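You operate a simulated robot arm through the tools that you are given. There is no shell and no other tool. Be economical: measure what you need, move in short steps, check, and stop when the job is done.

The job below is to be done with a simulated robot arm. You get a single attempt, and the scene is never put back.

Task
Put things in order on the top of the pale bench. At the end: the white filter from the top of the pale bench stands where the orange filter stood; the orange filter from the top of the pale bench stands where the blue filter stood; the green nut stands where the white filter stood; the blue filter from the top of the pale bench is on the carton (marked "SEALS"); whatever was shut is shut again. Leave all else as you found it, and nothing knocked over.

Only the result counts: the job must be done as asked and must still hold three seconds after the hand-in. Knocking over, shifting, dropping, spilling or breaking anything else fails it. Lids that push on must go on centred and level and be pressed home; caps that screw on are set level and turned clockwise until they are tight.

Robot
A 7-joint arm with a two-finger parallel gripper, fixed in place. Base frame: the origin is at the foot of the arm, x ahead of it, y to its left, z up; the work surface is at about z = 0. Readings come in cm, degrees, newtons and seconds.
With the tool pointing down near the work surface it reaches from about 22 to 58 cm from the base axis. Its first joint turns from -66.0 to 66.0 degrees. Payload 2.5 kg.
Tool frame: the origin (TCP) lies between the finger pads and is the grasp point; the fingertips stand 2.3 cm ahead of it; z points along the fingers, y is the line along which they close. The gripper opens to 9.4 cm. The fingers are 3.8 cm wide and 1 cm thick; the gripper's body (5.4 by 9.6 cm) begins 3.9 cm behind the TCP.
Orientation is told as [roll, pitch, yaw] about the base's x, y, z axes, in that order, counted from this pose: with the fingers straight down and closing along the base's y, the tool's x points along the base's -x, its y along +y and its z along -z.

Tools
- The arm moves only by the tool jog_arm. Its argument "deltas" is text: rows parted by semicolons, each of 7 numbers parted by spaces: the shift along the base's x, y, z in cm, then the turn, a rotation vector about the base's x, y, z in degrees, then the opening, from 0 (shut) to 1 (fully open). In form: tx ty tz wx wy wz grip; .... A call has 1 to 8 rows; each row shifts and turns the commanded pose from where the row before left it. A row lasts 0.2 s, in which the tool goes at most 5 cm and 8.6 degrees; a call with a longer step from one row to the next is refused whole, and so is a gripper value outside its range. A pose out of reach is approached as far as the arm can. The call stops where the force on the tool passes 40 N (or 10 N more than at its start, if that is more) or the arm is blocked; 0.2 s more then pass. The fingers move at their own pace (about 10.8 cm/s each) and stop on an object; they squeeze with about 29 N. The grip force told is the motor's: it shows also when the fingers shut on nothing. Time passes only in rows, and 0.2 s behind the last, so rows that do not move let the fingers close. The reply holds the time, the measured pose of the TCP, the force on the tool along the base axes, the opening and the grip force, in the units named above and with some noise.
- Cameras (640 x 400 px; columns grow to the right, rows downward): "scene" is fixed at [11.83, -40.09, 56.73]; the picture's right is [0.86, -0.51, 0.00], its down [-0.18, -0.30, -0.94] and it looks along [0.48, 0.81, -0.35] (base axes); focal length 320 px, centre (320, 200). "wrist" rides on the gripper at [-3.9, 0, -4.4] in the tool frame; the picture's right is [0.00, -1.00, 0.00], its down [0.97, 0.00, -0.24] and it looks along [0.24, 0.00, 0.97] (tool axes); focal length 218 px, centre (320, 200).
- camera(camera): a new picture of that camera. The clock stands still meanwhile.
- pixel_to_xyz(camera, pixels): for up to 12 pixels [column, row] of the newest picture of that camera ("zoom" is the newest enlarged one), the place [x, y, z] in the base frame of the surface seen there, good to about 0.3 cm. The clock stands still meanwhile.
- zoom(camera, box): a new picture of the part [left, top, right, bottom] of that camera's present view, enlarged. The clock stands still meanwhile.
- hand_in(): hands the job in; it is judged then, once.

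Work in short steps. Measure before you move; look again where a grasp or a placing could have gone wrong, and mend it. You have 80 turns and 46 pictures in all, those below and enlarged ones among them. Open the gripper and draw the arm clear of the work before you hand the job in, unless the task says otherwise; then end with one line.

The tools are called after "Emit:" as name(argument=value, ...) on one line, values as JSON. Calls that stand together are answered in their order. jog_arm: Moves the arm, as the interface text tells. Its arguments: {"type":"object","properties":{"deltas":{"type":"string"}},"required":["deltas"]} The other tools are called the same way: camera (camera) takes a picture; pixel_to_xyz (camera, pixels) gives the place of the surface under pixels of a picture; zoom (camera, box) takes an enlarged picture of a part of a camera's view; hand_in () hands the job in.

At the start:

```text
time_s: 0.0
position: [29.29, 11.59, 43.07]
tcp_rot: [0.0, 0.0, 0.0]
wrist_force: [-0.8, -0.1, 0.8]
width: 9.41
gripper_force: 0.0
```

scene: 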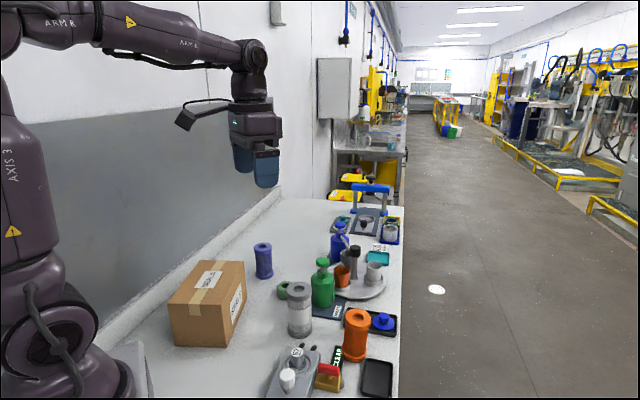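
wrist: 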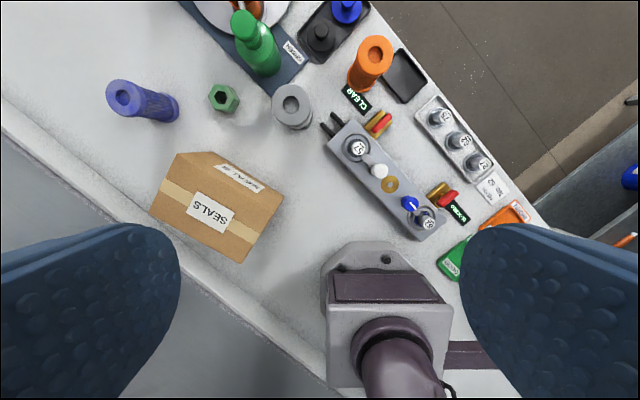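

The wrist picture shows the blue filter at (125,95), nut at (224,98), white filter at (292,100), orange filter at (372,55) and carton at (215,205). I measure them and zoom the scene.

Emit:
pixel_to_xyz(camera="wrist", pixels=[[122, 94], [138, 97], [175, 110], [224, 96], [231, 108], [292, 103], [375, 50], [360, 85], [210, 160], [180, 155], [282, 190], [242, 262]])

Emit:
zoom(camera="scene", box=[160, 220, 416, 380])

Emit:
zoom(camera="wrist", box=[80, 0, 400, 200])

```text
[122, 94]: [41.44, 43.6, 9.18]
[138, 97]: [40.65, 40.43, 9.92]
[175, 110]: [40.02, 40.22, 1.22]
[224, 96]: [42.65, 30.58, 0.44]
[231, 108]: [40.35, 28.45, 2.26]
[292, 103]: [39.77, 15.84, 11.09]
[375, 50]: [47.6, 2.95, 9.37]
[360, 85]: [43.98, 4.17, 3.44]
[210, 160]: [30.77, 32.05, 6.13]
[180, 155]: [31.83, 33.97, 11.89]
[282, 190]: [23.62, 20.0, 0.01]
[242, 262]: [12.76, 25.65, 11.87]
```

```text
2.50 times, centred on (288, 300) of scene
```

zoom: 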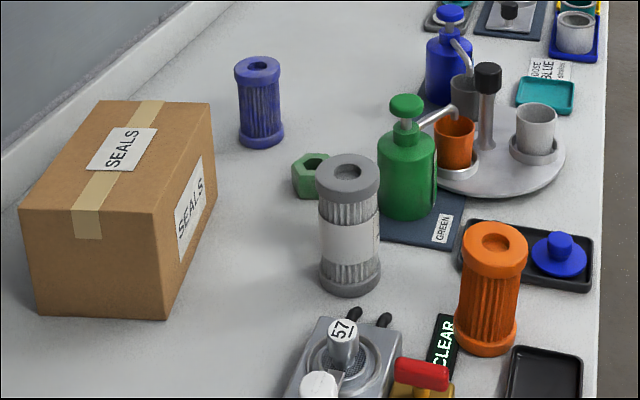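

```text
2.00 times, centred on (240, 100) of wrist
```

zoom: 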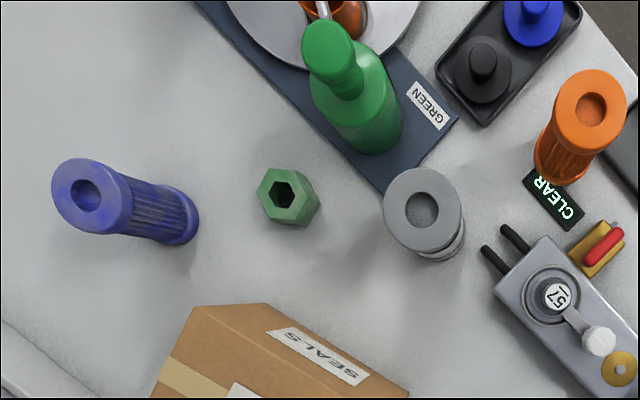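

Each filter should be about 6.5 cm wide. I now measure the rims of the tops and bases in the enlarged wrist view.

Emit:
pixel_to_xyz(camera="zoom", pixels=[[56, 194], [84, 162], [128, 190], [95, 228], [388, 210], [422, 172], [459, 210], [422, 246], [558, 108], [590, 73], [623, 100], [592, 147]])

Emit:
pixel_to_xyz(camera="zoom", pixels=[[196, 215], [180, 240], [260, 193], [270, 171], [298, 172], [305, 195], [294, 220], [266, 213], [460, 240], [440, 260], [540, 165], [565, 183]])

Emit:
pixel_to_xyz(camera="wrist", pixels=[[183, 158], [152, 210], [240, 260], [272, 207], [215, 212], [230, 205], [285, 192], [214, 152], [340, 150], [322, 120], [300, 75], [357, 98]])

```text
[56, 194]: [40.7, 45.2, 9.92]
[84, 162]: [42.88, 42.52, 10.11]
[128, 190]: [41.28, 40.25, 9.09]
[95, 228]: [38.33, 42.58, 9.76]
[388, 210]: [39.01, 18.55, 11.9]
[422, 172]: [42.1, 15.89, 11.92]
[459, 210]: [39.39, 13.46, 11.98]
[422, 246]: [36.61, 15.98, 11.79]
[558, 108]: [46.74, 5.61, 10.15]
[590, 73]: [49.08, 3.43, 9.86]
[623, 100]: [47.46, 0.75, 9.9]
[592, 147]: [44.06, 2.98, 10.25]
```

```text
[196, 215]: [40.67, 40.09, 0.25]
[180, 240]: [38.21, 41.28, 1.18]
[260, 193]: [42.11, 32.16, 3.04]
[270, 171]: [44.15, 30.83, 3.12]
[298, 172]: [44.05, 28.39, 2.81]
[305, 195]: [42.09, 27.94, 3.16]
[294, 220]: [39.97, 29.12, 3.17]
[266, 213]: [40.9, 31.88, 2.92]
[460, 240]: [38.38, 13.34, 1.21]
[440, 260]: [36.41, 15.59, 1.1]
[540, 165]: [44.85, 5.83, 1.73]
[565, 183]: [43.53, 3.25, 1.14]
```

```text
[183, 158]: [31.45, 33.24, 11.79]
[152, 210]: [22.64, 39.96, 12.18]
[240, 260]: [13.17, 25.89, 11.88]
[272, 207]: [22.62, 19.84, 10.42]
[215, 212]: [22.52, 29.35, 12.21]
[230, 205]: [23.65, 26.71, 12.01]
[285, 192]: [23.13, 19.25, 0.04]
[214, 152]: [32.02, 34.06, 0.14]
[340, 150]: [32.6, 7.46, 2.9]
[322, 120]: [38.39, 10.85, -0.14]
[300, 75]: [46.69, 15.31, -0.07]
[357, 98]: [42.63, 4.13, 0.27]
```

Estimated centres: blue (40.7,42.7) h10, white (39.3,16.0) h12, orange (46.7,3.2) h10, nut (42,30) h3, and carton top centre (22.3,29.6) z12. I move towards the blue filter at a safe height, turning the hand to face outwards.

Emit:
jog_arm(deltas="1.15 3.61 -2.25 0 0 5 1;1.15 3.61 -2.25 0 0 5 1;1.15 3.61 -2.25 0 0 5 1;1.15 3.61 -2.25 0 0 5 1;1.15 3.61 -2.25 0 0 5 1;1.15 3.61 -2.25 0 0 5 1;1.15 3.61 -2.25 0 0 5 1;1.15 3.61 -2.25 0 0 5 1")

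Emit:
camera(camera="wrist")

```text
time_s: 1.8
position: [38.42, 40.73, 25.04]
tcp_rot: [0.0, 0.0, 40.1]
wrist_force: [0.2, -0.3, -0.4]
width: 9.41
gripper_force: 0.1
```

```text
41 pictures are left
```

wrist: 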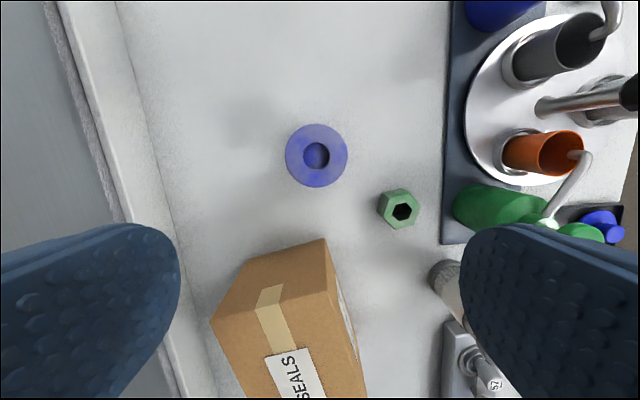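

The blue top is at (316,156), nearly under the camera. I measure its rim and the nut's top.

Emit:
pixel_to_xyz(camera="wrist", pixels=[[289, 156], [343, 156], [316, 129], [316, 183], [297, 137], [335, 175], [335, 137], [297, 175], [389, 195], [411, 198], [402, 225], [383, 213]])

```text
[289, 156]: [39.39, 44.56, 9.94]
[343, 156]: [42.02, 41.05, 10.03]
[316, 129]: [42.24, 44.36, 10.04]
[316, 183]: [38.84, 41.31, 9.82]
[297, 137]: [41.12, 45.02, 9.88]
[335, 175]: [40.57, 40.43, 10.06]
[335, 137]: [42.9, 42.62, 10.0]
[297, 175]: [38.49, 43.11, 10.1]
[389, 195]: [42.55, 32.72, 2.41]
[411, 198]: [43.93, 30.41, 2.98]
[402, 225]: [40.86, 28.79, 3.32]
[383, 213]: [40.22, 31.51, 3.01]
```

Blue's centre is (40.7,42.8). I go over it and part-way down to see whether the reach holds.

Emit:
jog_arm(deltas="1.1 1.15 0 0 0 0 1;1.1 1.15 0 0 0 0 1;0 0 -4 0 0 0 1;0 0 -4 0 0 0 1;0 0 -3 0 0 0 1;0 0 0 0 0 0 1")

```text
time_s: 3.2
position: [40.71, 42.76, 14.15]
tcp_rot: [0.1, 0.1, 40.0]
wrist_force: [0.4, -0.6, -0.1]
width: 9.4
gripper_force: 0.1
```

The reach holds at z 14. I go down to z 7 and close.

Emit:
jog_arm(deltas="0 0 -2.5 0 0 0 1;0 0 -2.5 0 0 0 1;0 0 -2.1 0 0 0 1;0 0 0 0 0 0 1")

```text
time_s: 4.2
position: [40.58, 42.8, 7.02]
tcp_rot: [0.0, 0.0, 40.1]
wrist_force: [0.5, 0.4, 0.1]
width: 9.39
gripper_force: 0.1
```

Emit:
jog_arm(deltas="0 0 0 0 0 0 0.5;0 0 0 0 0 0 0.3;0 0 0 0 0 0 0.3;0 0 0 0 0 0 0.3")

```text
time_s: 5.2
position: [40.66, 42.78, 7.17]
tcp_rot: [0.0, 0.0, 40.0]
wrist_force: [-0.6, 0.2, -0.3]
width: 5.46
gripper_force: 29.4
```

The blue filter is held at 5.46 cm. I lift it straight up well above the carton top.

Emit:
jog_arm(deltas="0 0 1 0 0 0 0.3;0 0 3 0 0 0 0.3;0 0 4 0 0 0 0.3;0 0 4 0 0 0 0.3;0 0 4 0 0 0 0.3;0 0 0 0 0 0 0.3")

Emit:
camera(camera="scene")

```text
time_s: 6.6
position: [40.65, 42.85, 23.0]
tcp_rot: [0.0, 0.0, 40.0]
wrist_force: [-0.3, -0.3, -0.5]
width: 5.45
gripper_force: 29.0
```

```text
40 pictures are left
```

scene: 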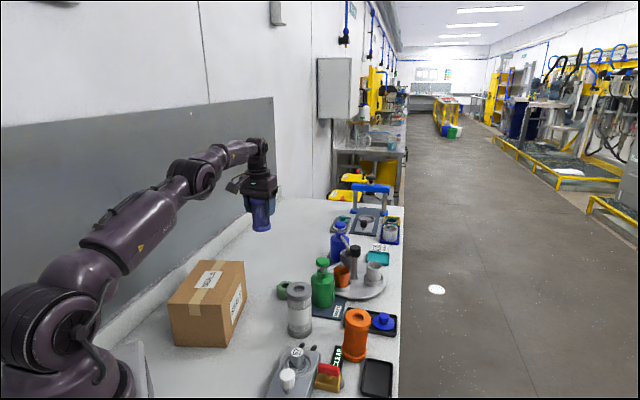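

Held upright. I carry it above the carton centre and lower to z ≈ 20.5.

Emit:
jog_arm(deltas="-3.67 -2.65 0 0 0 0 0.3;-3.67 -2.65 0 0 0 0 0.3;-3.67 -2.65 0 0 0 0 0.3;-3.67 -2.65 0 0 0 0 0.3;-3.67 -2.65 0 0 0 0 0.3;0 0 -2 0 0 0 0.3;0 0 0 0 0 0 0.3")

Emit:
zoom(camera="scene", box=[140, 200, 300, 360])

```text
time_s: 8.2
position: [22.27, 29.66, 21.02]
tcp_rot: [0.0, 0.1, 40.1]
wrist_force: [-0.4, 0.2, -0.7]
width: 5.46
gripper_force: 29.3
```

```text
2.50 times, centred on (220, 280) of scene
```

zoom: 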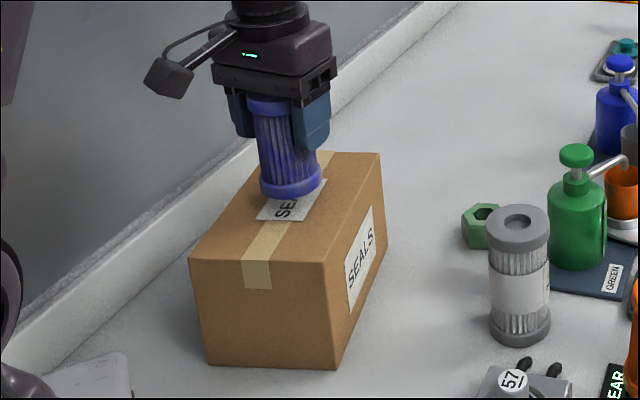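

It is centred over the carton; contact is expected near z 19.15. I lower in small steps.

Emit:
jog_arm(deltas="0 0 -1 0 0 0 0.3;0 0 -0.4 0 0 0 0.3;0 0 -0.3 0 0 0 0.3;0 0 0 0 0 0 0.3")

```text
time_s: 9.2
position: [22.49, 29.56, 19.32]
tcp_rot: [0.0, -0.1, 40.0]
wrist_force: [-0.4, 0.1, -1.5]
width: 5.5
gripper_force: 28.4
```

Emit:
jog_arm(deltas="0 0 -0.15 0 0 0 0.3;0 0 0 0 0 0 0.3")

```text
time_s: 9.8
position: [22.44, 29.53, 19.3]
tcp_rot: [0.1, 0.0, 39.9]
wrist_force: [0.7, 0.4, -0.3]
width: 5.47
gripper_force: 28.8
```

Emit:
jog_arm(deltas="0 0 -0.15 0 0 0 0.3;0 0 0 0 0 0 0.3")

```text
time_s: 10.4
position: [22.33, 29.61, 19.07]
tcp_rot: [0.0, 0.0, 40.0]
wrist_force: [-1.1, -1.2, 4.1]
width: 5.47
gripper_force: 29.1
```

Contact shows as 4 N upward at z 19.07. I open and lift away.

Emit:
jog_arm(deltas="0 0 0 0 0 0 0.65;0 0 0 0 0 0 0.9;0 0 2 0 0 0 0.9;0 0 3 0 0 0 0.9;0 0 4 0 0 0 0.9;0 0 4 0 0 0 1;0 0 0 0 0 0 1")

Emit:
zoom(camera="scene", box=[140, 200, 300, 360])

```text
time_s: 12.0
position: [22.42, 29.47, 32.08]
tcp_rot: [0.0, 0.1, 40.0]
wrist_force: [-0.7, 0.7, -0.1]
width: 9.4
gripper_force: 0.0
```

```text
2.50 times, centred on (220, 280) of scene
```

zoom: 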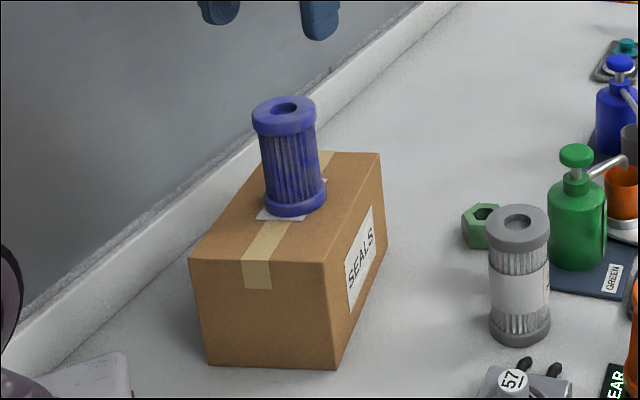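

Blue stands well on the carton. I move above the orange filter with yaw back to 0.

Emit:
jog_arm(deltas="2.75 -3.29 -0.75 0 0 -5 1;2.75 -3.29 -0.75 0 0 -5 1;2.75 -3.29 -0.75 0 0 -5 1;2.75 -3.29 -0.75 0 0 -5 1;2.75 -3.29 -0.75 0 0 -5 1;2.75 -3.29 -0.75 0 0 -5 1;2.75 -3.29 -0.75 0 0 -5 1;2.75 -3.29 -0.75 0 0 -5 1")

Emit:
camera(camera="wrist")

```text
time_s: 13.8
position: [44.39, 3.2, 25.94]
tcp_rot: [0.0, -0.1, 0.0]
wrist_force: [0.6, 0.9, -0.4]
width: 9.4
gripper_force: 0.0
```

```text
37 pictures are left
```

wrist: 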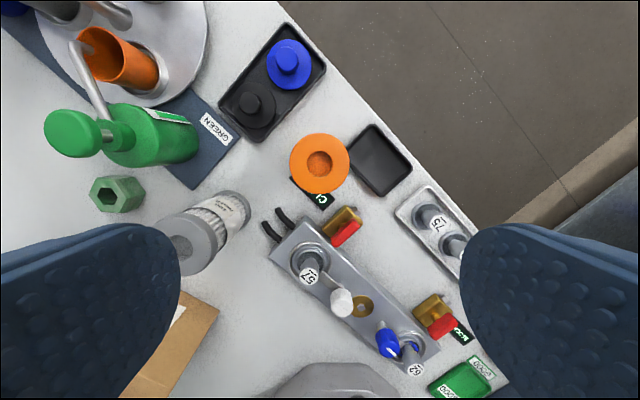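

Orange's top is centred at about (320,164). I measure its rim, the nearby knobs and white's top.

Emit:
pixel_to_xyz(camera="wrist", pixels=[[293, 164], [346, 164], [320, 138], [320, 190], [301, 145], [339, 183], [339, 145], [301, 183], [253, 103], [290, 60], [346, 225], [375, 155]])

```text
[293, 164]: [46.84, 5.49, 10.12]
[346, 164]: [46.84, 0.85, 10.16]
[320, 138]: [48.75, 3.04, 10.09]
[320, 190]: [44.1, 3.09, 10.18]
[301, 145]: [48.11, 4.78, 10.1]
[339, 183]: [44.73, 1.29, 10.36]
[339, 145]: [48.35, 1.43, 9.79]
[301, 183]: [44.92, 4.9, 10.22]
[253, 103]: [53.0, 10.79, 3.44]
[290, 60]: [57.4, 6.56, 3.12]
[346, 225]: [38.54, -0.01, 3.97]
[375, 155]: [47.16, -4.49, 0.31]
```

Orange's centre is (46.58,3.11). I go over it, then down to z 7.

Emit:
jog_arm(deltas="2.24 -0.1 0 0 0 0 1;0 0 -4.5 0 0 0 1;0 0 -4.5 0 0 0 1;0 0 -4.5 0 0 0 1;0 0 -3 0 0 0 1;0 0 -2.4 0 0 0 1;0 0 0 0 0 0 1")

```text
time_s: 15.4
position: [46.76, 3.17, 7.08]
tcp_rot: [-0.1, 0.0, 0.0]
wrist_force: [0.0, -0.1, 0.6]
width: 9.39
gripper_force: 0.0
```

Emit:
jog_arm(deltas="0 0 0 0 0 0 0.5;0 0 0 0 0 0 0.3;0 0 0 0 0 0 0.3;0 0 0 0 0 0 0.3;0 0 1 0 0 0 0.3;0 0 4 0 0 0 0.3;0 0 4.5 0 0 0 0.3;0 0 4.5 0 0 0 0.3")

```text
time_s: 17.2
position: [46.73, 3.33, 21.35]
tcp_rot: [0.0, -0.1, 0.0]
wrist_force: [-0.2, -0.7, -0.2]
width: 5.49
gripper_force: 29.1
```

Orange is gripped at 5.49 cm. I lift more and carry it toward the old blue spot.

Emit:
jog_arm(deltas="0 0 4 0 0 0 0.3;0 0 3 0 0 0 0.3;-0.653 4.41 0 0 0 4.5 0.3;-0.653 4.41 0 0 0 4.5 0.3;-0.653 4.41 0 0 0 4.5 0.3;-0.653 4.41 0 0 0 4.5 0.3;-0.653 4.41 0 0 0 4.5 0.3;-0.653 4.41 0 0 0 4.5 0.3")

Emit:
jog_arm(deltas="-0.653 4.41 0 0 0 4.5 0.3;-0.653 4.41 0 0 0 4.5 0.3;-0.653 4.41 0 0 0 4.5 0.3;0 0 -4 0 0 0 0.3;0 0 -4 0 0 0 0.3;0 0 -4 0 0 0 0.3;0 0 0 0 0 0 0.3")

Emit:
camera(camera="scene")

```text
time_s: 19.0
position: [42.46, 29.51, 28.06]
tcp_rot: [0.1, 0.0, 26.9]
wrist_force: [-0.6, 0.5, -1.2]
width: 5.49
gripper_force: 29.1
```

```text
time_s: 20.6
position: [40.46, 42.72, 15.77]
tcp_rot: [0.0, 0.0, 40.5]
wrist_force: [-0.4, 0.7, -1.0]
width: 5.5
gripper_force: 29.1
out of reach, approached as far as the arm can: row 3
```

```text
36 pictures are left
```

scene: 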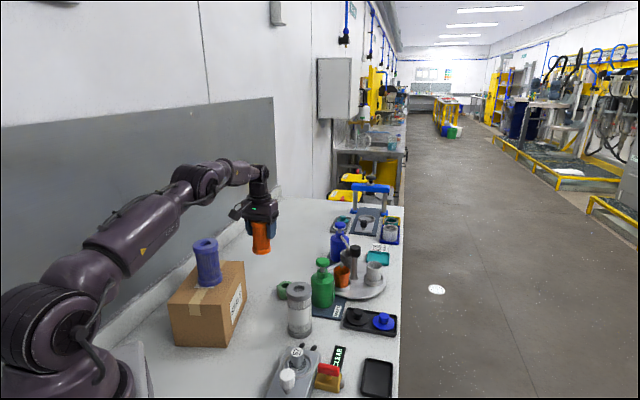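

Row 3 was briefly at the reach limit. I lower to about z 8.5 and re-read the pose.

Emit:
jog_arm(deltas="0 0 -4 0 0 0 0.3;0 0 -3.3 0 0 0 0.3;0 0 0 0 0 0 0.3")

Emit:
jog_arm(deltas="0 0 0 0 0 0 0.3")

```text
time_s: 21.4
position: [40.43, 42.62, 8.54]
tcp_rot: [0.0, 0.0, 40.5]
wrist_force: [0.1, 0.1, 0.2]
width: 5.5
gripper_force: 29.0
```

```text
time_s: 21.8
position: [40.45, 42.55, 8.58]
tcp_rot: [0.0, 0.0, 40.5]
wrist_force: [0.5, -0.8, -0.1]
width: 5.49
gripper_force: 29.0
```

About 0.25 cm of clipping remained, so I correct it and lower close to contact.

Emit:
jog_arm(deltas="0.25 0.2 0 0 0 0 0.3;0 0 -1 0 0 0 0.3;0 0 -0.3 0 0 0 0.3;0 0 0 0 0 0 0.3")

```text
time_s: 22.8
position: [40.61, 42.77, 7.35]
tcp_rot: [-0.1, 0.0, 40.6]
wrist_force: [-0.3, 0.1, -0.5]
width: 5.47
gripper_force: 29.4
```

Emit:
jog_arm(deltas="0 0 -0.15 0 0 0 0.3;0 0 0 0 0 0 0.3")

Emit:
jog_arm(deltas="0 0 -0.1 0 0 0 0.3;0 0 0 0 0 0 0.3")

```text
time_s: 23.4
position: [40.69, 42.86, 7.24]
tcp_rot: [0.1, 0.0, 40.4]
wrist_force: [-0.5, -0.3, -1.7]
width: 5.51
gripper_force: 29.0
```

```text
time_s: 24.0
position: [40.76, 42.81, 7.18]
tcp_rot: [-0.1, -0.1, 40.4]
wrist_force: [0.6, -0.2, -0.7]
width: 5.47
gripper_force: 29.7
```

Emit:
jog_arm(deltas="0 0 -0.12 0 0 0 0.3;0 0 0 0 0 0 0.3")

```text
time_s: 24.6
position: [40.57, 42.68, 7.06]
tcp_rot: [0.0, -0.1, 40.4]
wrist_force: [-1.0, -1.0, -0.6]
width: 5.5
gripper_force: 29.2
```

Emit:
jog_arm(deltas="0 0 -0.12 0 0 0 0.3;0 0 0 0 0 0 0.3")

```text
time_s: 25.2
position: [40.69, 42.64, 7.04]
tcp_rot: [0.1, 0.0, 40.5]
wrist_force: [-1.3, -0.8, 5.2]
width: 5.47
gripper_force: 29.5
```

Contact at 5 N. I release and rise straight up.

Emit:
jog_arm(deltas="0 0 0 0 0 0 0.65;0 0 0 0 0 0 0.95;0 0 2 0 0 0 1;0 0 4 0 0 0 1;0 0 4 0 0 0 1;0 0 4 0 0 0 1;0 0 4 0 0 0 1")

Emit:
camera(camera="wrist")

```text
time_s: 26.8
position: [40.7, 42.61, 25.02]
tcp_rot: [0.1, 0.1, 40.4]
wrist_force: [-0.1, -0.5, 0.2]
width: 9.38
gripper_force: 0.1
```

```text
35 pictures are left
```

wrist: 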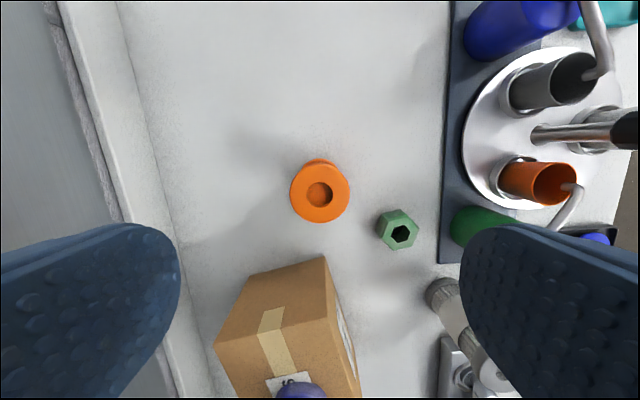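

Emit:
pixel_to_xyz(camera="wrist", pixels=[[293, 193], [347, 193], [320, 167], [320, 219], [301, 174], [339, 212], [339, 174], [301, 212]])

```text
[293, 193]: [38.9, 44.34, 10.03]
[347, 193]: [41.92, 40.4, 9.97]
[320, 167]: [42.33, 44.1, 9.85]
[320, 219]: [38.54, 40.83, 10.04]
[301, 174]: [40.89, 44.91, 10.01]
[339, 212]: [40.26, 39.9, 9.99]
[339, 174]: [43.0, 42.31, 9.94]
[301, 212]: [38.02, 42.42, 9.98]
```

Orange stands within about 0.4 cm of the old blue spot, which is good. Next I move above the white filter.

Emit:
jog_arm(deltas="-0.62 -4.45 0.5 0 0 -3.4 1;-0.62 -4.45 0.5 0 0 -3.4 1;-0.62 -4.45 0.5 0 0 -3.4 1;-0.62 -4.45 0.5 0 0 -3.4 1;-0.62 -4.45 0.5 0 0 -3.4 1;-0.62 -4.45 0.5 0 0 -3.4 1;0 0 0 0 0 0 1")

Emit:
camera(camera="wrist")

```text
time_s: 28.4
position: [36.98, 16.04, 27.79]
tcp_rot: [0.0, 0.0, 20.1]
wrist_force: [0.0, -0.9, -0.5]
width: 9.4
gripper_force: 0.1
```

```text
34 pictures are left
```

wrist: 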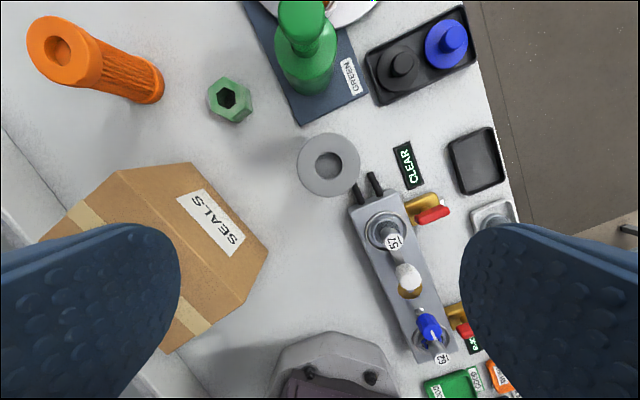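

White's top is at (329,165). I measure its rim, the bottle, the nut and the box-like feature of the hand in the scene view.

Emit:
pixel_to_xyz(camera="wrist", pixels=[[301, 165], [357, 165], [329, 137], [329, 193], [309, 145], [349, 185], [349, 145], [309, 185], [302, 20], [310, 92], [280, 70], [375, 178]])

Emit:
zoom(camera="scene", box=[160, 200, 400, 350])

```text
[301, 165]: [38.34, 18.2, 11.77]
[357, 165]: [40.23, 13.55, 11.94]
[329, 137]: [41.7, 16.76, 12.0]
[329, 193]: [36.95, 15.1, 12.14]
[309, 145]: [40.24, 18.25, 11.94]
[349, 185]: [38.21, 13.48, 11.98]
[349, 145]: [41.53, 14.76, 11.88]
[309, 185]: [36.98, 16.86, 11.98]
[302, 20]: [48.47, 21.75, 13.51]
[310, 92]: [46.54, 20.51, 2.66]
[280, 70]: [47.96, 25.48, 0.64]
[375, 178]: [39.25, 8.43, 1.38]
```

```text
2.67 times, centred on (280, 275) of scene
```

zoom: 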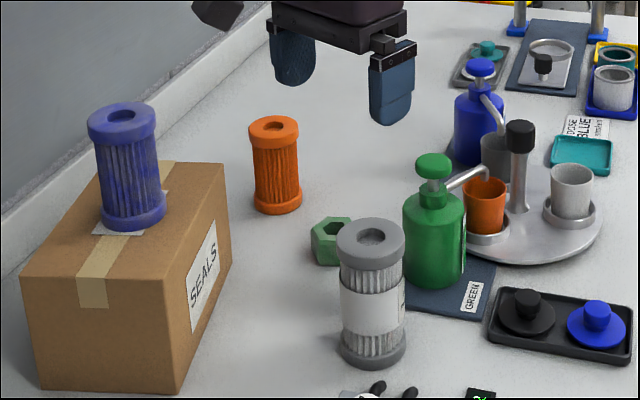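

White's centre is (39.27,15.87), and the bottle is 11 cm away. I go over white and down to z 9.

Emit:
jog_arm(deltas="2.3 -0.15 0 0 0 0 1;0 0 -4.5 0 0 0 1;0 0 -4.5 0 0 0 1;0 0 -4.5 0 0 0 1;0 0 -3 0 0 0 1;0 0 -2.3 0 0 0 1;0 0 0 0 0 0 1")

```text
time_s: 30.0
position: [39.16, 15.96, 9.11]
tcp_rot: [0.0, 0.0, 20.1]
wrist_force: [1.2, 0.5, -1.4]
width: 9.42
gripper_force: 0.0
```

Emit:
jog_arm(deltas="0 0 0 0 0 0 0.5;0 0 0 0 0 0 0.3;0 0 0 0 0 0 0.3;0 0 0 0 0 0 0.3;0 0 1 0 0 0 0.3;0 0 4 0 0 0 0.3;0 0 4.5 0 0 0 0.3;0 0 4.5 0 0 0 0.3")

```text
time_s: 31.8
position: [39.12, 16.02, 23.08]
tcp_rot: [0.0, 0.0, 20.2]
wrist_force: [-0.5, 0.4, -1.0]
width: 5.83
gripper_force: 29.2
```

White is held at 5.83 cm. I carry it to the old orange spot.

Emit:
jog_arm(deltas="1.84 -3.2 0 0 0 -5 0.3;1.84 -3.2 0 0 0 -5 0.3;1.84 -3.2 0 0 0 -5 0.3;1.84 -3.2 0 0 0 -5 0.3;0 0 -4 0 0 0 0.3;0 0 -4 0 0 0 0.3;0 0 -3 0 0 0 0.3;0 0 0 0 0 0 0.3")

Emit:
zoom(camera="scene", box=[260, 240, 420, 400])

```text
time_s: 33.6
position: [46.7, 3.25, 11.99]
tcp_rot: [0.0, 0.0, 0.1]
wrist_force: [0.0, -0.6, -0.8]
width: 5.87
gripper_force: 28.9
```

```text
2.50 times, centred on (340, 320) of scene
```

zoom: 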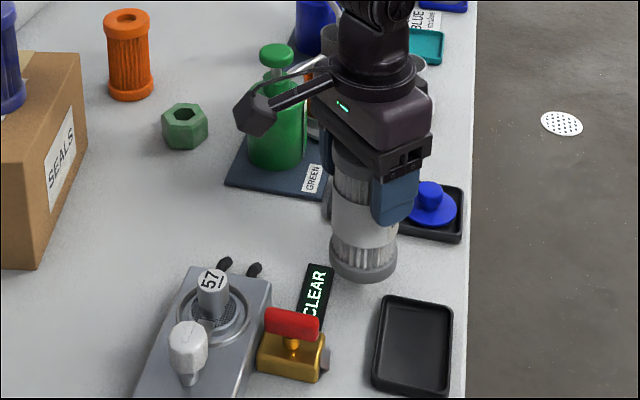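

It is clear of the trays and the CLEAR sign. I lower to just above contact (about 9.05).

Emit:
jog_arm(deltas="0 -0.1 -2 0 0 0 0.3;0 0 -0.6 0 0 0 0.3;0 0 -0.2 0 0 0 0.3;0 0 0 0 0 0 0.3")

Emit:
jog_arm(deltas="0 0 -0.12 0 0 0 0.3;0 0 0 0 0 0 0.3")

```text
time_s: 34.6
position: [46.85, 3.06, 9.44]
tcp_rot: [0.0, -0.4, 0.1]
wrist_force: [4.5, 0.0, 23.7]
width: 5.88
gripper_force: 29.0
```

```text
time_s: 35.2
position: [46.72, 3.02, 9.25]
tcp_rot: [0.0, -0.1, 0.1]
wrist_force: [0.6, 1.4, 26.8]
width: 5.85
gripper_force: 29.4
```

Contact came earlier than expected (24 N at z 9.44). I ease back up and look at the base.

Emit:
jog_arm(deltas="0 0 0.3 0 0 0 0.3;0 0 0.3 0 0 0 0.3;0 0 0 0 0 0 0.3")

Emit:
zoom(camera="scene", box=[310, 280, 410, 380])

Emit:
zoom(camera="wrist", box=[200, 50, 440, 200])

```text
time_s: 36.0
position: [46.63, 2.99, 9.72]
tcp_rot: [0.0, 0.1, 0.1]
wrist_force: [0.2, -0.1, -2.0]
width: 5.83
gripper_force: 28.5
```

```text
4.00 times, centred on (360, 330) of scene
```

zoom: 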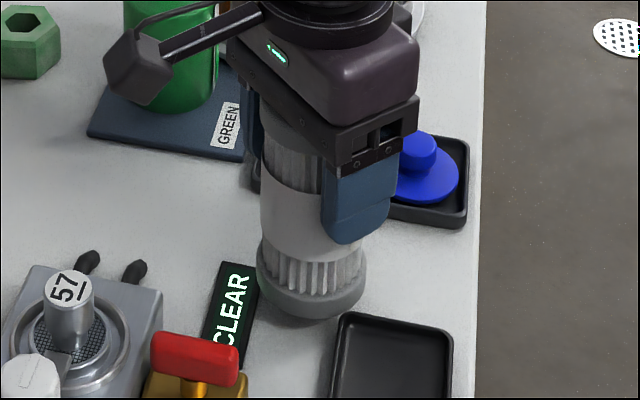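

```text
2.67 times, centred on (320, 125) of wrist
```

zoom: 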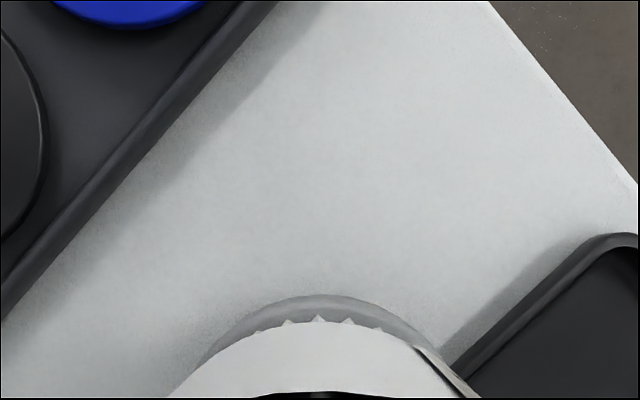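

The base may overlap the edge of the CLEAR sign. I lift it a few cm and view the spot's surroundings.

Emit:
jog_arm(deltas="0 0 4 0 0 0 0.3;0 0 4 0 0 0 0.3;0 0 0 0 0 0 0.3")

Emit:
zoom(camera="scene", box=[310, 280, 410, 380])

Emit:
pixel_to_xyz(camera="zoom", pixels=[[220, 264], [256, 264], [257, 285], [245, 330], [240, 360], [345, 313], [332, 395], [338, 350], [455, 330], [262, 200], [300, 210], [335, 222]])

```text
time_s: 36.8
position: [46.89, 3.05, 17.84]
tcp_rot: [0.0, -0.1, 0.1]
wrist_force: [-0.8, 0.2, -1.1]
width: 5.82
gripper_force: 28.9
```

```text
4.00 times, centred on (360, 330) of scene
```

zoom: 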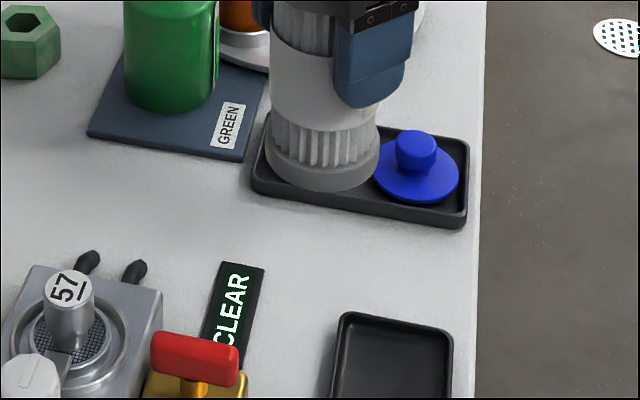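

```text
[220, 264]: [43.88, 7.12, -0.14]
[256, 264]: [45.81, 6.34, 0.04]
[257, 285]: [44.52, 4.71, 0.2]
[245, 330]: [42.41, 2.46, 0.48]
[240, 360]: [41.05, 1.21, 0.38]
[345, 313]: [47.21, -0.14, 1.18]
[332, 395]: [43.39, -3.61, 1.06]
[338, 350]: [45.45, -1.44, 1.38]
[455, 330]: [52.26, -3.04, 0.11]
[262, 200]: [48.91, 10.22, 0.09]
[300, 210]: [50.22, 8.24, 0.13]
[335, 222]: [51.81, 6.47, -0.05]
```

The sign's edge lies about 2.4–2.7 cm from the spot's centre, and white's flange radius is 2.9, so it caught the sign (about 0.3 cm thick). I shift 0.45 cm in +x, away from the sign and still clear of the tray corner, then lower again.

Emit:
jog_arm(deltas="0.45 0 0 0 0 0 0.3;0 0 -4 0 0 0 0.3;0 0 -4 0 0 0 0.3;0 0 -0.3 0 0 0 0.3;0 0 0 0 0 0 0.3")

Emit:
zoom(camera="scene", box=[310, 280, 410, 380])

```text
time_s: 38.0
position: [47.12, 2.9, 9.67]
tcp_rot: [0.0, 0.0, 0.1]
wrist_force: [-0.1, -0.3, -0.5]
width: 5.85
gripper_force: 28.7
```

```text
4.00 times, centred on (360, 330) of scene
```

zoom: 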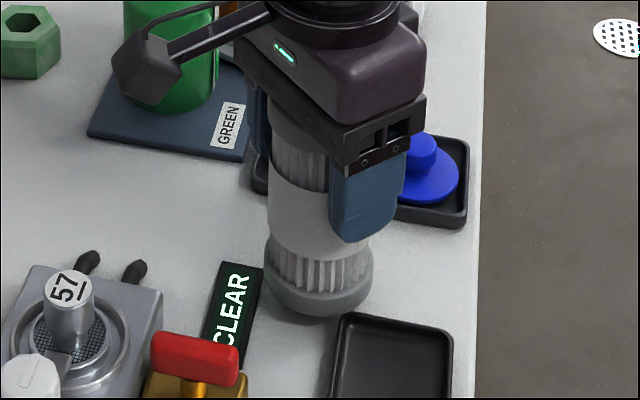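

I check where white's base really is by measuring points on its bottom flange.

Emit:
pixel_to_xyz(camera="zoom", pixels=[[270, 275], [285, 293], [300, 302], [318, 305], [335, 302], [352, 292], [366, 275], [275, 230], [290, 230], [310, 230], [325, 230], [360, 258]])

```text
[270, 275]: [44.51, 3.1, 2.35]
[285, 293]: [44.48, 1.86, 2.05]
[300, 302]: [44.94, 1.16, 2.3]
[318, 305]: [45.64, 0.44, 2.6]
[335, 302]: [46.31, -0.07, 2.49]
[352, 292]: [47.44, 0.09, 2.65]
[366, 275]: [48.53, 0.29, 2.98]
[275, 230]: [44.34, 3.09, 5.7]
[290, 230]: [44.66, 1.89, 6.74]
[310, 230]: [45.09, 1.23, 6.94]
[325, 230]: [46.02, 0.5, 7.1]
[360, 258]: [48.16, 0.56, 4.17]
```

A circle fit puts white's base at about (47.0,2.9), as the TCP says, perhaps slid up in the grip by about 0.4 cm. I nudge 0.15 cm away from the tray corner and lower carefully.

Emit:
jog_arm(deltas="0.08 0.17 0 0 0 0 0.3;0 0 -0.2 0 0 0 0.3;0 0 0 0 0 0 0.3")

Emit:
jog_arm(deltas="0 0 -0.15 0 0 0 0.3;0 0 0 0 0 0 0.3")

```text
time_s: 38.8
position: [47.21, 3.08, 9.32]
tcp_rot: [0.0, 0.0, 0.1]
wrist_force: [-0.6, 1.3, 2.4]
width: 5.84
gripper_force: 29.4
```

```text
time_s: 39.4
position: [47.39, 3.12, 9.34]
tcp_rot: [0.1, -0.2, 0.1]
wrist_force: [-6.2, 0.2, 24.1]
width: 5.85
gripper_force: 29.1
```

Contact again at z 9.3. I look at the base in contact before deciding.

Emit:
zoom(camera="scene", box=[335, 325, 375, 365])

Emit:
zoom(camera="wrist", box=[240, 120, 400, 220])

```text
10.00 times, centred on (355, 345) of scene
```

zoom: 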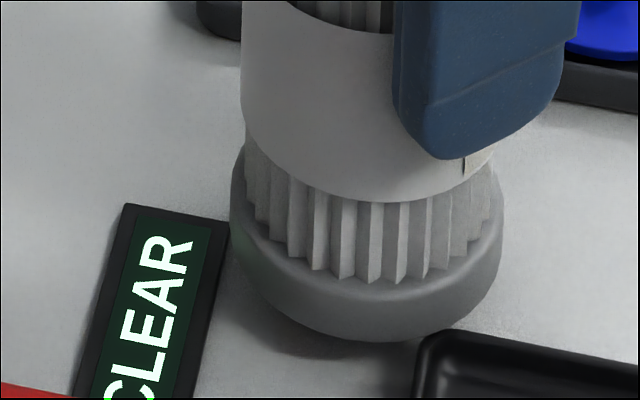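

```text
4.00 times, centred on (320, 170) of wrist
```

zoom: 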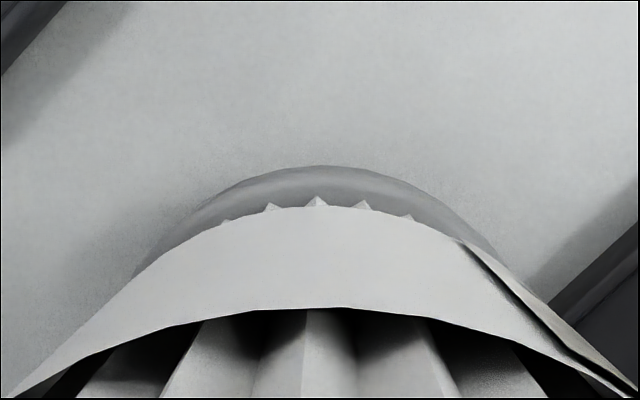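

Emit:
zoom(camera="scene", box=[335, 325, 375, 365])

Emit:
pixel_to_xyz(camera="zoom", pixels=[[360, 336], [300, 320], [240, 250], [420, 333], [470, 312], [360, 295], [440, 332], [432, 350], [500, 338], [350, 355], [225, 230], [495, 270]])

Emit:
pixel_to_xyz(camera="wrist", pixels=[[320, 164], [320, 158], [380, 200], [388, 195], [395, 190], [280, 182]])

```text
10.00 times, centred on (355, 345) of scene
```

zoom: 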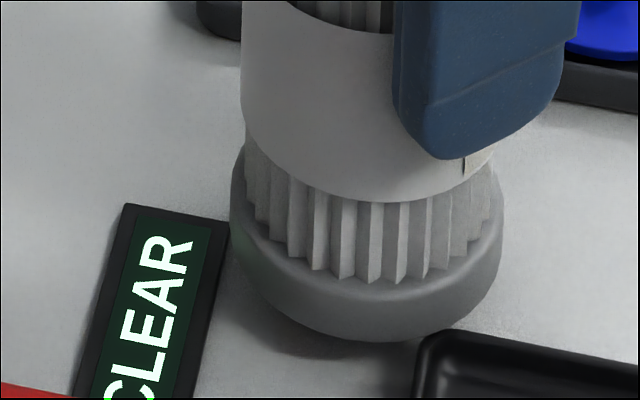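

```text
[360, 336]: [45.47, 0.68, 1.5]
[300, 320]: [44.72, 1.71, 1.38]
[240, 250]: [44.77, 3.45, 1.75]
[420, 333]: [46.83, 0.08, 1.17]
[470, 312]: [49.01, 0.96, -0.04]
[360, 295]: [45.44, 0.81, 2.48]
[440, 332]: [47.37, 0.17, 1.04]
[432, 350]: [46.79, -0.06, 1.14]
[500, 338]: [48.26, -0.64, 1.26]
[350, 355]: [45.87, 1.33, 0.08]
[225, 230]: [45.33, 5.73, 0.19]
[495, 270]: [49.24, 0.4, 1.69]
```

```text
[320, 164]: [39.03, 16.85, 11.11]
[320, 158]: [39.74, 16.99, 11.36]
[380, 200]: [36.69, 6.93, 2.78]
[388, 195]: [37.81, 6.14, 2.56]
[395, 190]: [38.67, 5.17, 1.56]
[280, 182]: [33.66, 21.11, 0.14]
```

Bench is visible beneath the front of white's base, whose bottom is at z ≈ 1.3. So it sits on the tray's rim corner (about (47,0), z 1.15) and has slid up about 1 cm in the grip. I lift it off and back away so the wrist camera can see the gap from above.

Emit:
jog_arm(deltas="0 0 1 0 0 0 0.3;0 0 4 0 0 0 0.3;0 0 4.5 0 0 0 0.3;0 0 4.5 0 0 0 0.3;-4.5 0 0 0 0 0 0.3;-4.5 0 0 0 0 0 0.3;0 0 0 0 0 0 0.3")

Emit:
camera(camera="wrist")

```text
time_s: 41.0
position: [38.21, 3.08, 23.33]
tcp_rot: [0.1, 0.0, 0.1]
wrist_force: [-0.4, 0.2, -1.5]
width: 5.88
gripper_force: 28.9
```

```text
24 pictures are left
```

wrist: 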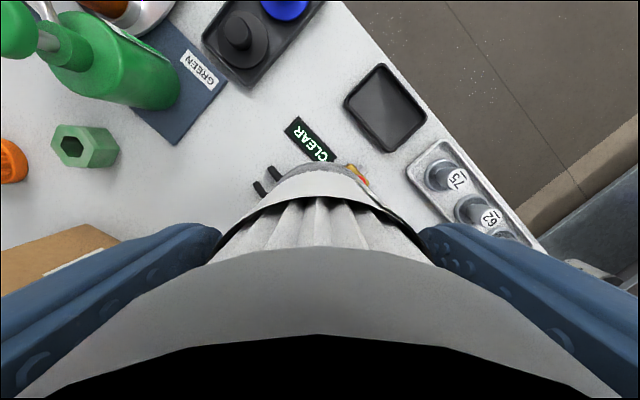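

Emit:
zoom(camera="wrist", box=[250, 50, 410, 150])

```text
4.00 times, centred on (330, 100) of wrist
```

zoom: 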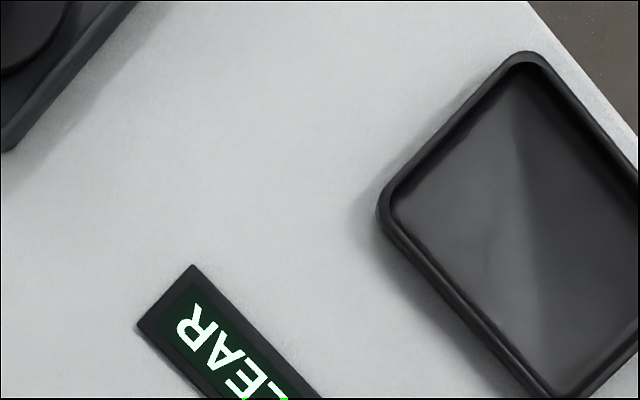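

I measure the sign corner and edge, the tray corner and bench points from this cleaner view.

Emit:
pixel_to_xyz(camera="zoom", pixels=[[192, 270], [198, 264], [250, 325], [310, 385], [370, 212], [380, 212], [384, 225], [384, 195], [420, 270], [280, 232], [270, 198], [450, 110]])

```text
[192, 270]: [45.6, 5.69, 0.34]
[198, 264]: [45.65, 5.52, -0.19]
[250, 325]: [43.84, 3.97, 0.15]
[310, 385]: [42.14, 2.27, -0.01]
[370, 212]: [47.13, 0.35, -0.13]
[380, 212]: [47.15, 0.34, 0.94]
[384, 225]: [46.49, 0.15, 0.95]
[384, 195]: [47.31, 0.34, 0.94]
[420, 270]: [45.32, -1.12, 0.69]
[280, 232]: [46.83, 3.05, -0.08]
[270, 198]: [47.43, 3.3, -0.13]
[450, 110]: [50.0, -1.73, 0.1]
```

The sign edge and the tray corner leave little room. White fits best centred near (47.4,3.5), about 0.8 cm from the nominal centre. I go there and lower to z 9.4, where its bottom should be at about 1.3.

Emit:
jog_arm(deltas="4.6 0.2 0 0 0 0 0.3;4.6 0.2 0 0 0 0 0.3;0 0 -4.5 0 0 0 0.3;0 0 -4.5 0 0 0 0.3;0 0 -3.5 0 0 0 0.3;0 0 -0.8 0 0 0 0.3;0 0 0 0 0 0 0.3")

Emit:
jog_arm(deltas="0 0 -0.3 0 0 0 0.3;0 0 0 0 0 0 0.3")

```text
time_s: 42.6
position: [47.47, 3.39, 9.69]
tcp_rot: [0.0, 0.0, 0.1]
wrist_force: [-0.2, 0.3, -0.6]
width: 5.83
gripper_force: 28.7
```

```text
time_s: 43.2
position: [47.4, 3.47, 9.44]
tcp_rot: [0.0, 0.0, 0.2]
wrist_force: [-0.4, -0.1, -1.3]
width: 5.85
gripper_force: 29.4
```

Emit:
jog_arm(deltas="0 0 -0.25 0 0 0 0.3;0 0 0 0 0 0 0.3")

```text
time_s: 43.8
position: [47.5, 3.58, 9.27]
tcp_rot: [-0.1, -0.1, 0.2]
wrist_force: [-6.2, 0.5, 16.6]
width: 5.84
gripper_force: 28.6
```

Contact again at 9.27. I look closely once more at the base.

Emit:
zoom(camera="scene", box=[335, 325, 375, 365])

Emit:
pixel_to_xyz(camera="zoom", pixels=[[240, 240], [270, 295], [300, 315], [330, 328], [360, 332], [400, 330], [440, 318], [480, 290], [500, 250], [360, 345], [300, 335], [460, 325]])

```text
10.00 times, centred on (355, 345) of scene
```

zoom: 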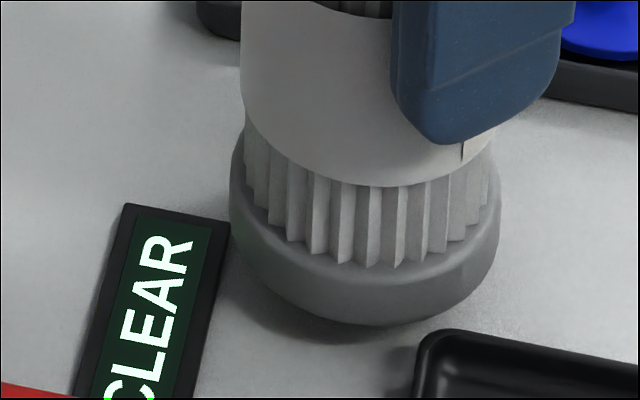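

```text
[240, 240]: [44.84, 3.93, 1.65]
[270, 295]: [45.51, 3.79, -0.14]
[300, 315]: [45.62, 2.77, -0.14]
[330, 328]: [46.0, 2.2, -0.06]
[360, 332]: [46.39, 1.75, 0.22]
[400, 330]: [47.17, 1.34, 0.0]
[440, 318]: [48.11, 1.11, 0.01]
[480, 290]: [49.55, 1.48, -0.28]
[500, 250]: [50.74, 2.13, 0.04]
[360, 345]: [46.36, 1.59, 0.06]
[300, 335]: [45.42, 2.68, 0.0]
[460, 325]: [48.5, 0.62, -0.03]
```

Bench is visible under the front edge, so either white is high in the grip or tilted. I lift it, carry it back over its own old open spot and inspect it in the air.

Emit:
jog_arm(deltas="0 0 1.5 0 0 0 0.3;0 0 4 0 0 0 0.3;0 0 4 0 0 0 0.3;-2.03 3.1 0 0 0 5 0.3;-2.03 3.1 0 0 0 5 0.3;-2.03 3.1 0 0 0 5 0.3;-2.03 3.1 0 0 0 5 0.3;0 0 -4 0 0 0 0.3")

Emit:
zoom(camera="scene", box=[240, 240, 368, 320])

```text
time_s: 45.6
position: [39.28, 16.01, 14.71]
tcp_rot: [0.0, -0.1, 20.2]
wrist_force: [-0.7, 0.3, -1.1]
width: 5.83
gripper_force: 29.3
```

```text
5.00 times, centred on (304, 280) of scene
```

zoom: 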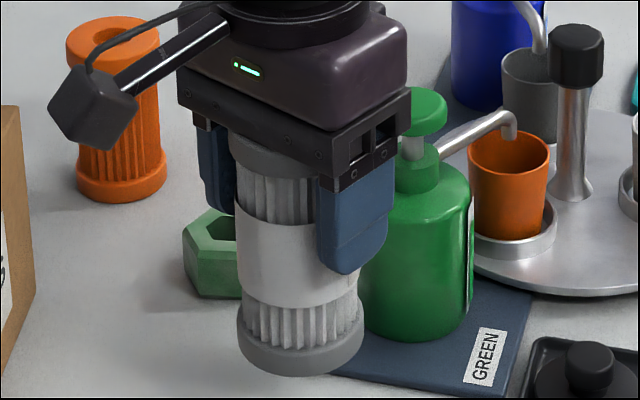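

Emit:
pixel_to_xyz(camera="zoom", pixels=[[300, 370], [260, 358], [242, 335], [340, 360], [358, 335], [270, 146], [245, 148], [290, 160], [345, 268], [220, 205], [300, 350], [270, 260]])

```text
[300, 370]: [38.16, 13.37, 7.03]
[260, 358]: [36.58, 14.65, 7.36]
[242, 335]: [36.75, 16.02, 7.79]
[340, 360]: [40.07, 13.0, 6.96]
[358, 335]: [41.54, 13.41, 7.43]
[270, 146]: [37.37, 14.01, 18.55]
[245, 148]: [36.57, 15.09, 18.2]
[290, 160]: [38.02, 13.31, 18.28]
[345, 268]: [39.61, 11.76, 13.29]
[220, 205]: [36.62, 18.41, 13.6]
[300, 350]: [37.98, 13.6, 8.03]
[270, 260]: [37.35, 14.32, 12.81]
```

White's bottom is at z 6.8 with the TCP at 14.7, so it has slid up to the palm (offset about 8.0 cm) and is upright. The obstruction at z ≈ 1.2 was therefore the tray rim's corner. I return with the centre at (47.65,3.7), further from that corner.

Emit:
jog_arm(deltas="0 0 3 0 0 0 0.3;2.1 -3.06 0 0 0 -5 0.3;2.1 -3.06 0 0 0 -5 0.3;2.1 -3.06 0 0 0 -5 0.3;2.11 -3.07 0 0 0 -5 0.3;0 0 -4 0 0 0 0.3;0 0 -3.8 0 0 0 0.3;0 0 0 0 0 0 0.3")

Emit:
jog_arm(deltas="0 0 -0.5 0 0 0 0.3;0 0 -0.3 0 0 0 0.3;0 0 0 0 0 0 0.3")

```text
time_s: 47.4
position: [47.62, 3.59, 10.07]
tcp_rot: [0.0, 0.0, 0.2]
wrist_force: [0.6, 0.8, -0.7]
width: 5.84
gripper_force: 28.4
```

```text
time_s: 48.2
position: [47.63, 3.68, 9.17]
tcp_rot: [0.0, 0.0, 0.1]
wrist_force: [-0.2, 0.6, -1.0]
width: 5.85
gripper_force: 29.0
```

It is now below the earlier contact height with no force. I continue carefully.

Emit:
jog_arm(deltas="0 0 -0.3 0 0 0 0.3;0 0 0 0 0 0 0.3")

Emit:
jog_arm(deltas="0 0 -0.25 0 0 0 0.3;0 0 0 0 0 0 0.3")

```text
time_s: 48.8
position: [47.53, 3.71, 8.9]
tcp_rot: [0.0, 0.0, 0.1]
wrist_force: [-0.1, -0.1, -1.4]
width: 5.83
gripper_force: 28.6
```

```text
time_s: 49.4
position: [47.78, 3.67, 8.67]
tcp_rot: [0.0, 0.0, 0.0]
wrist_force: [-0.4, 0.2, -0.5]
width: 5.87
gripper_force: 29.4
```

Emit:
jog_arm(deltas="0 0 -0.2 0 0 0 0.3;0 0 0 0 0 0 0.3")

Emit:
jog_arm(deltas="0 0 -0.15 0 0 0 0.3;0 0 0 0 0 0 0.3")

```text
time_s: 50.0
position: [47.71, 3.66, 8.47]
tcp_rot: [0.0, 0.1, 0.1]
wrist_force: [-0.7, -0.7, -0.7]
width: 5.83
gripper_force: 29.4
```

```text
time_s: 50.6
position: [47.64, 3.76, 8.44]
tcp_rot: [0.0, 0.0, 0.1]
wrist_force: [-3.6, -0.1, 9.2]
width: 5.84
gripper_force: 29.2
```

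Contact at about 8.4 (9 N): it may be the bench, or just the sign's edge. I look.

Emit:
zoom(camera="scene", box=[335, 325, 375, 365])

Emit:
pixel_to_xyz(camera="zoom", pixels=[[240, 250], [270, 300], [300, 322], [330, 334], [360, 338], [400, 334], [440, 322], [360, 355], [300, 345], [228, 260], [250, 300], [220, 250]])

```text
10.00 times, centred on (355, 345) of scene
```

zoom: 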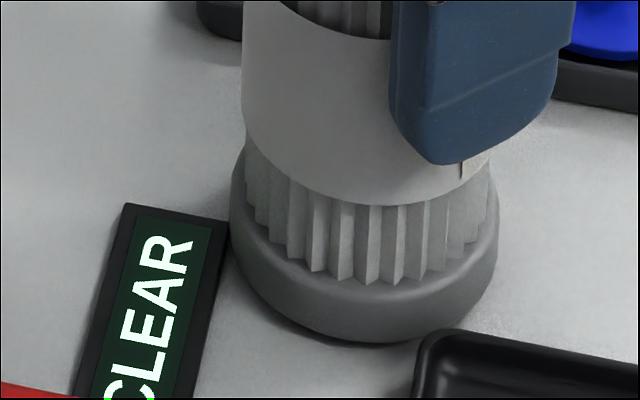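

```text
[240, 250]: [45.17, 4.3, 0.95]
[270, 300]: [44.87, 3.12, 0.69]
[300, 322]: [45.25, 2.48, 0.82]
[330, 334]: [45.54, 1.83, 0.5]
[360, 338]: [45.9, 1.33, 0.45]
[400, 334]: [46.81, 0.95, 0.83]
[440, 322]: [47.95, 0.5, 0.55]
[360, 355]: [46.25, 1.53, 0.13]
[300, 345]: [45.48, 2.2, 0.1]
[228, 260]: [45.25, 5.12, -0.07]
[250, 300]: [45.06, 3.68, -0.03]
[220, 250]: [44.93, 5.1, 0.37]
```

The sign's whole edge and the tray rim are both visible and unobstructed around the base, so it stands on the bench. I release and rise.

Emit:
jog_arm(deltas="0 0 0 0 0 0 0.65;0 0 0 0 0 0 0.9;0 0 1 0 0 0 1;0 0 3 0 0 0 1;0 0 4 0 0 0 1;0 0 4 0 0 0 1;-1.5 0 4 0 0 0 1;-1.5 0 0 0 0 0 1")

Emit:
camera(camera="wrist")

Emit:
zoom(camera="scene", box=[310, 285, 406, 345])

```text
time_s: 52.4
position: [44.72, 3.74, 24.2]
tcp_rot: [-0.1, 0.1, 0.1]
wrist_force: [0.3, 0.0, -0.3]
width: 9.43
gripper_force: 0.0
```

```text
19 pictures are left
```

wrist: 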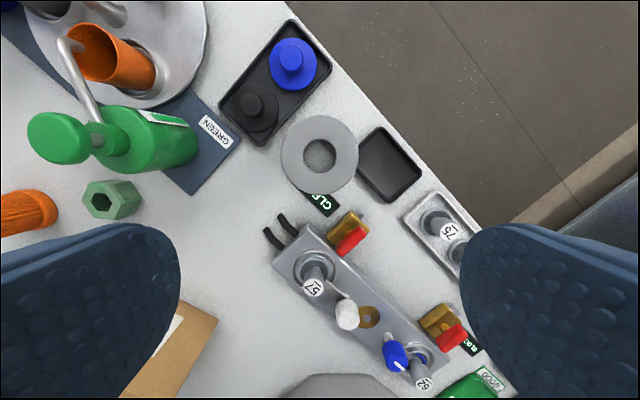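

```text
6.67 times, centred on (358, 315) of scene
```

zoom: 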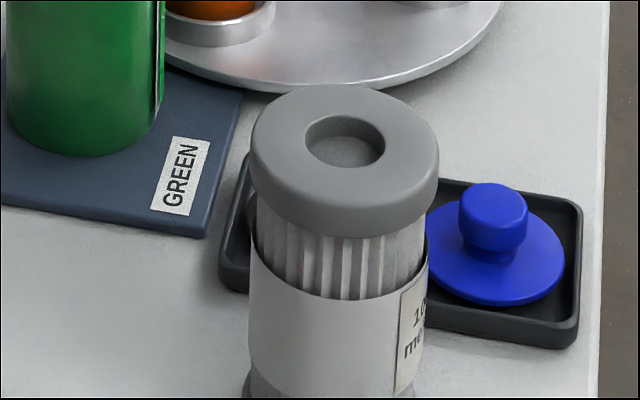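

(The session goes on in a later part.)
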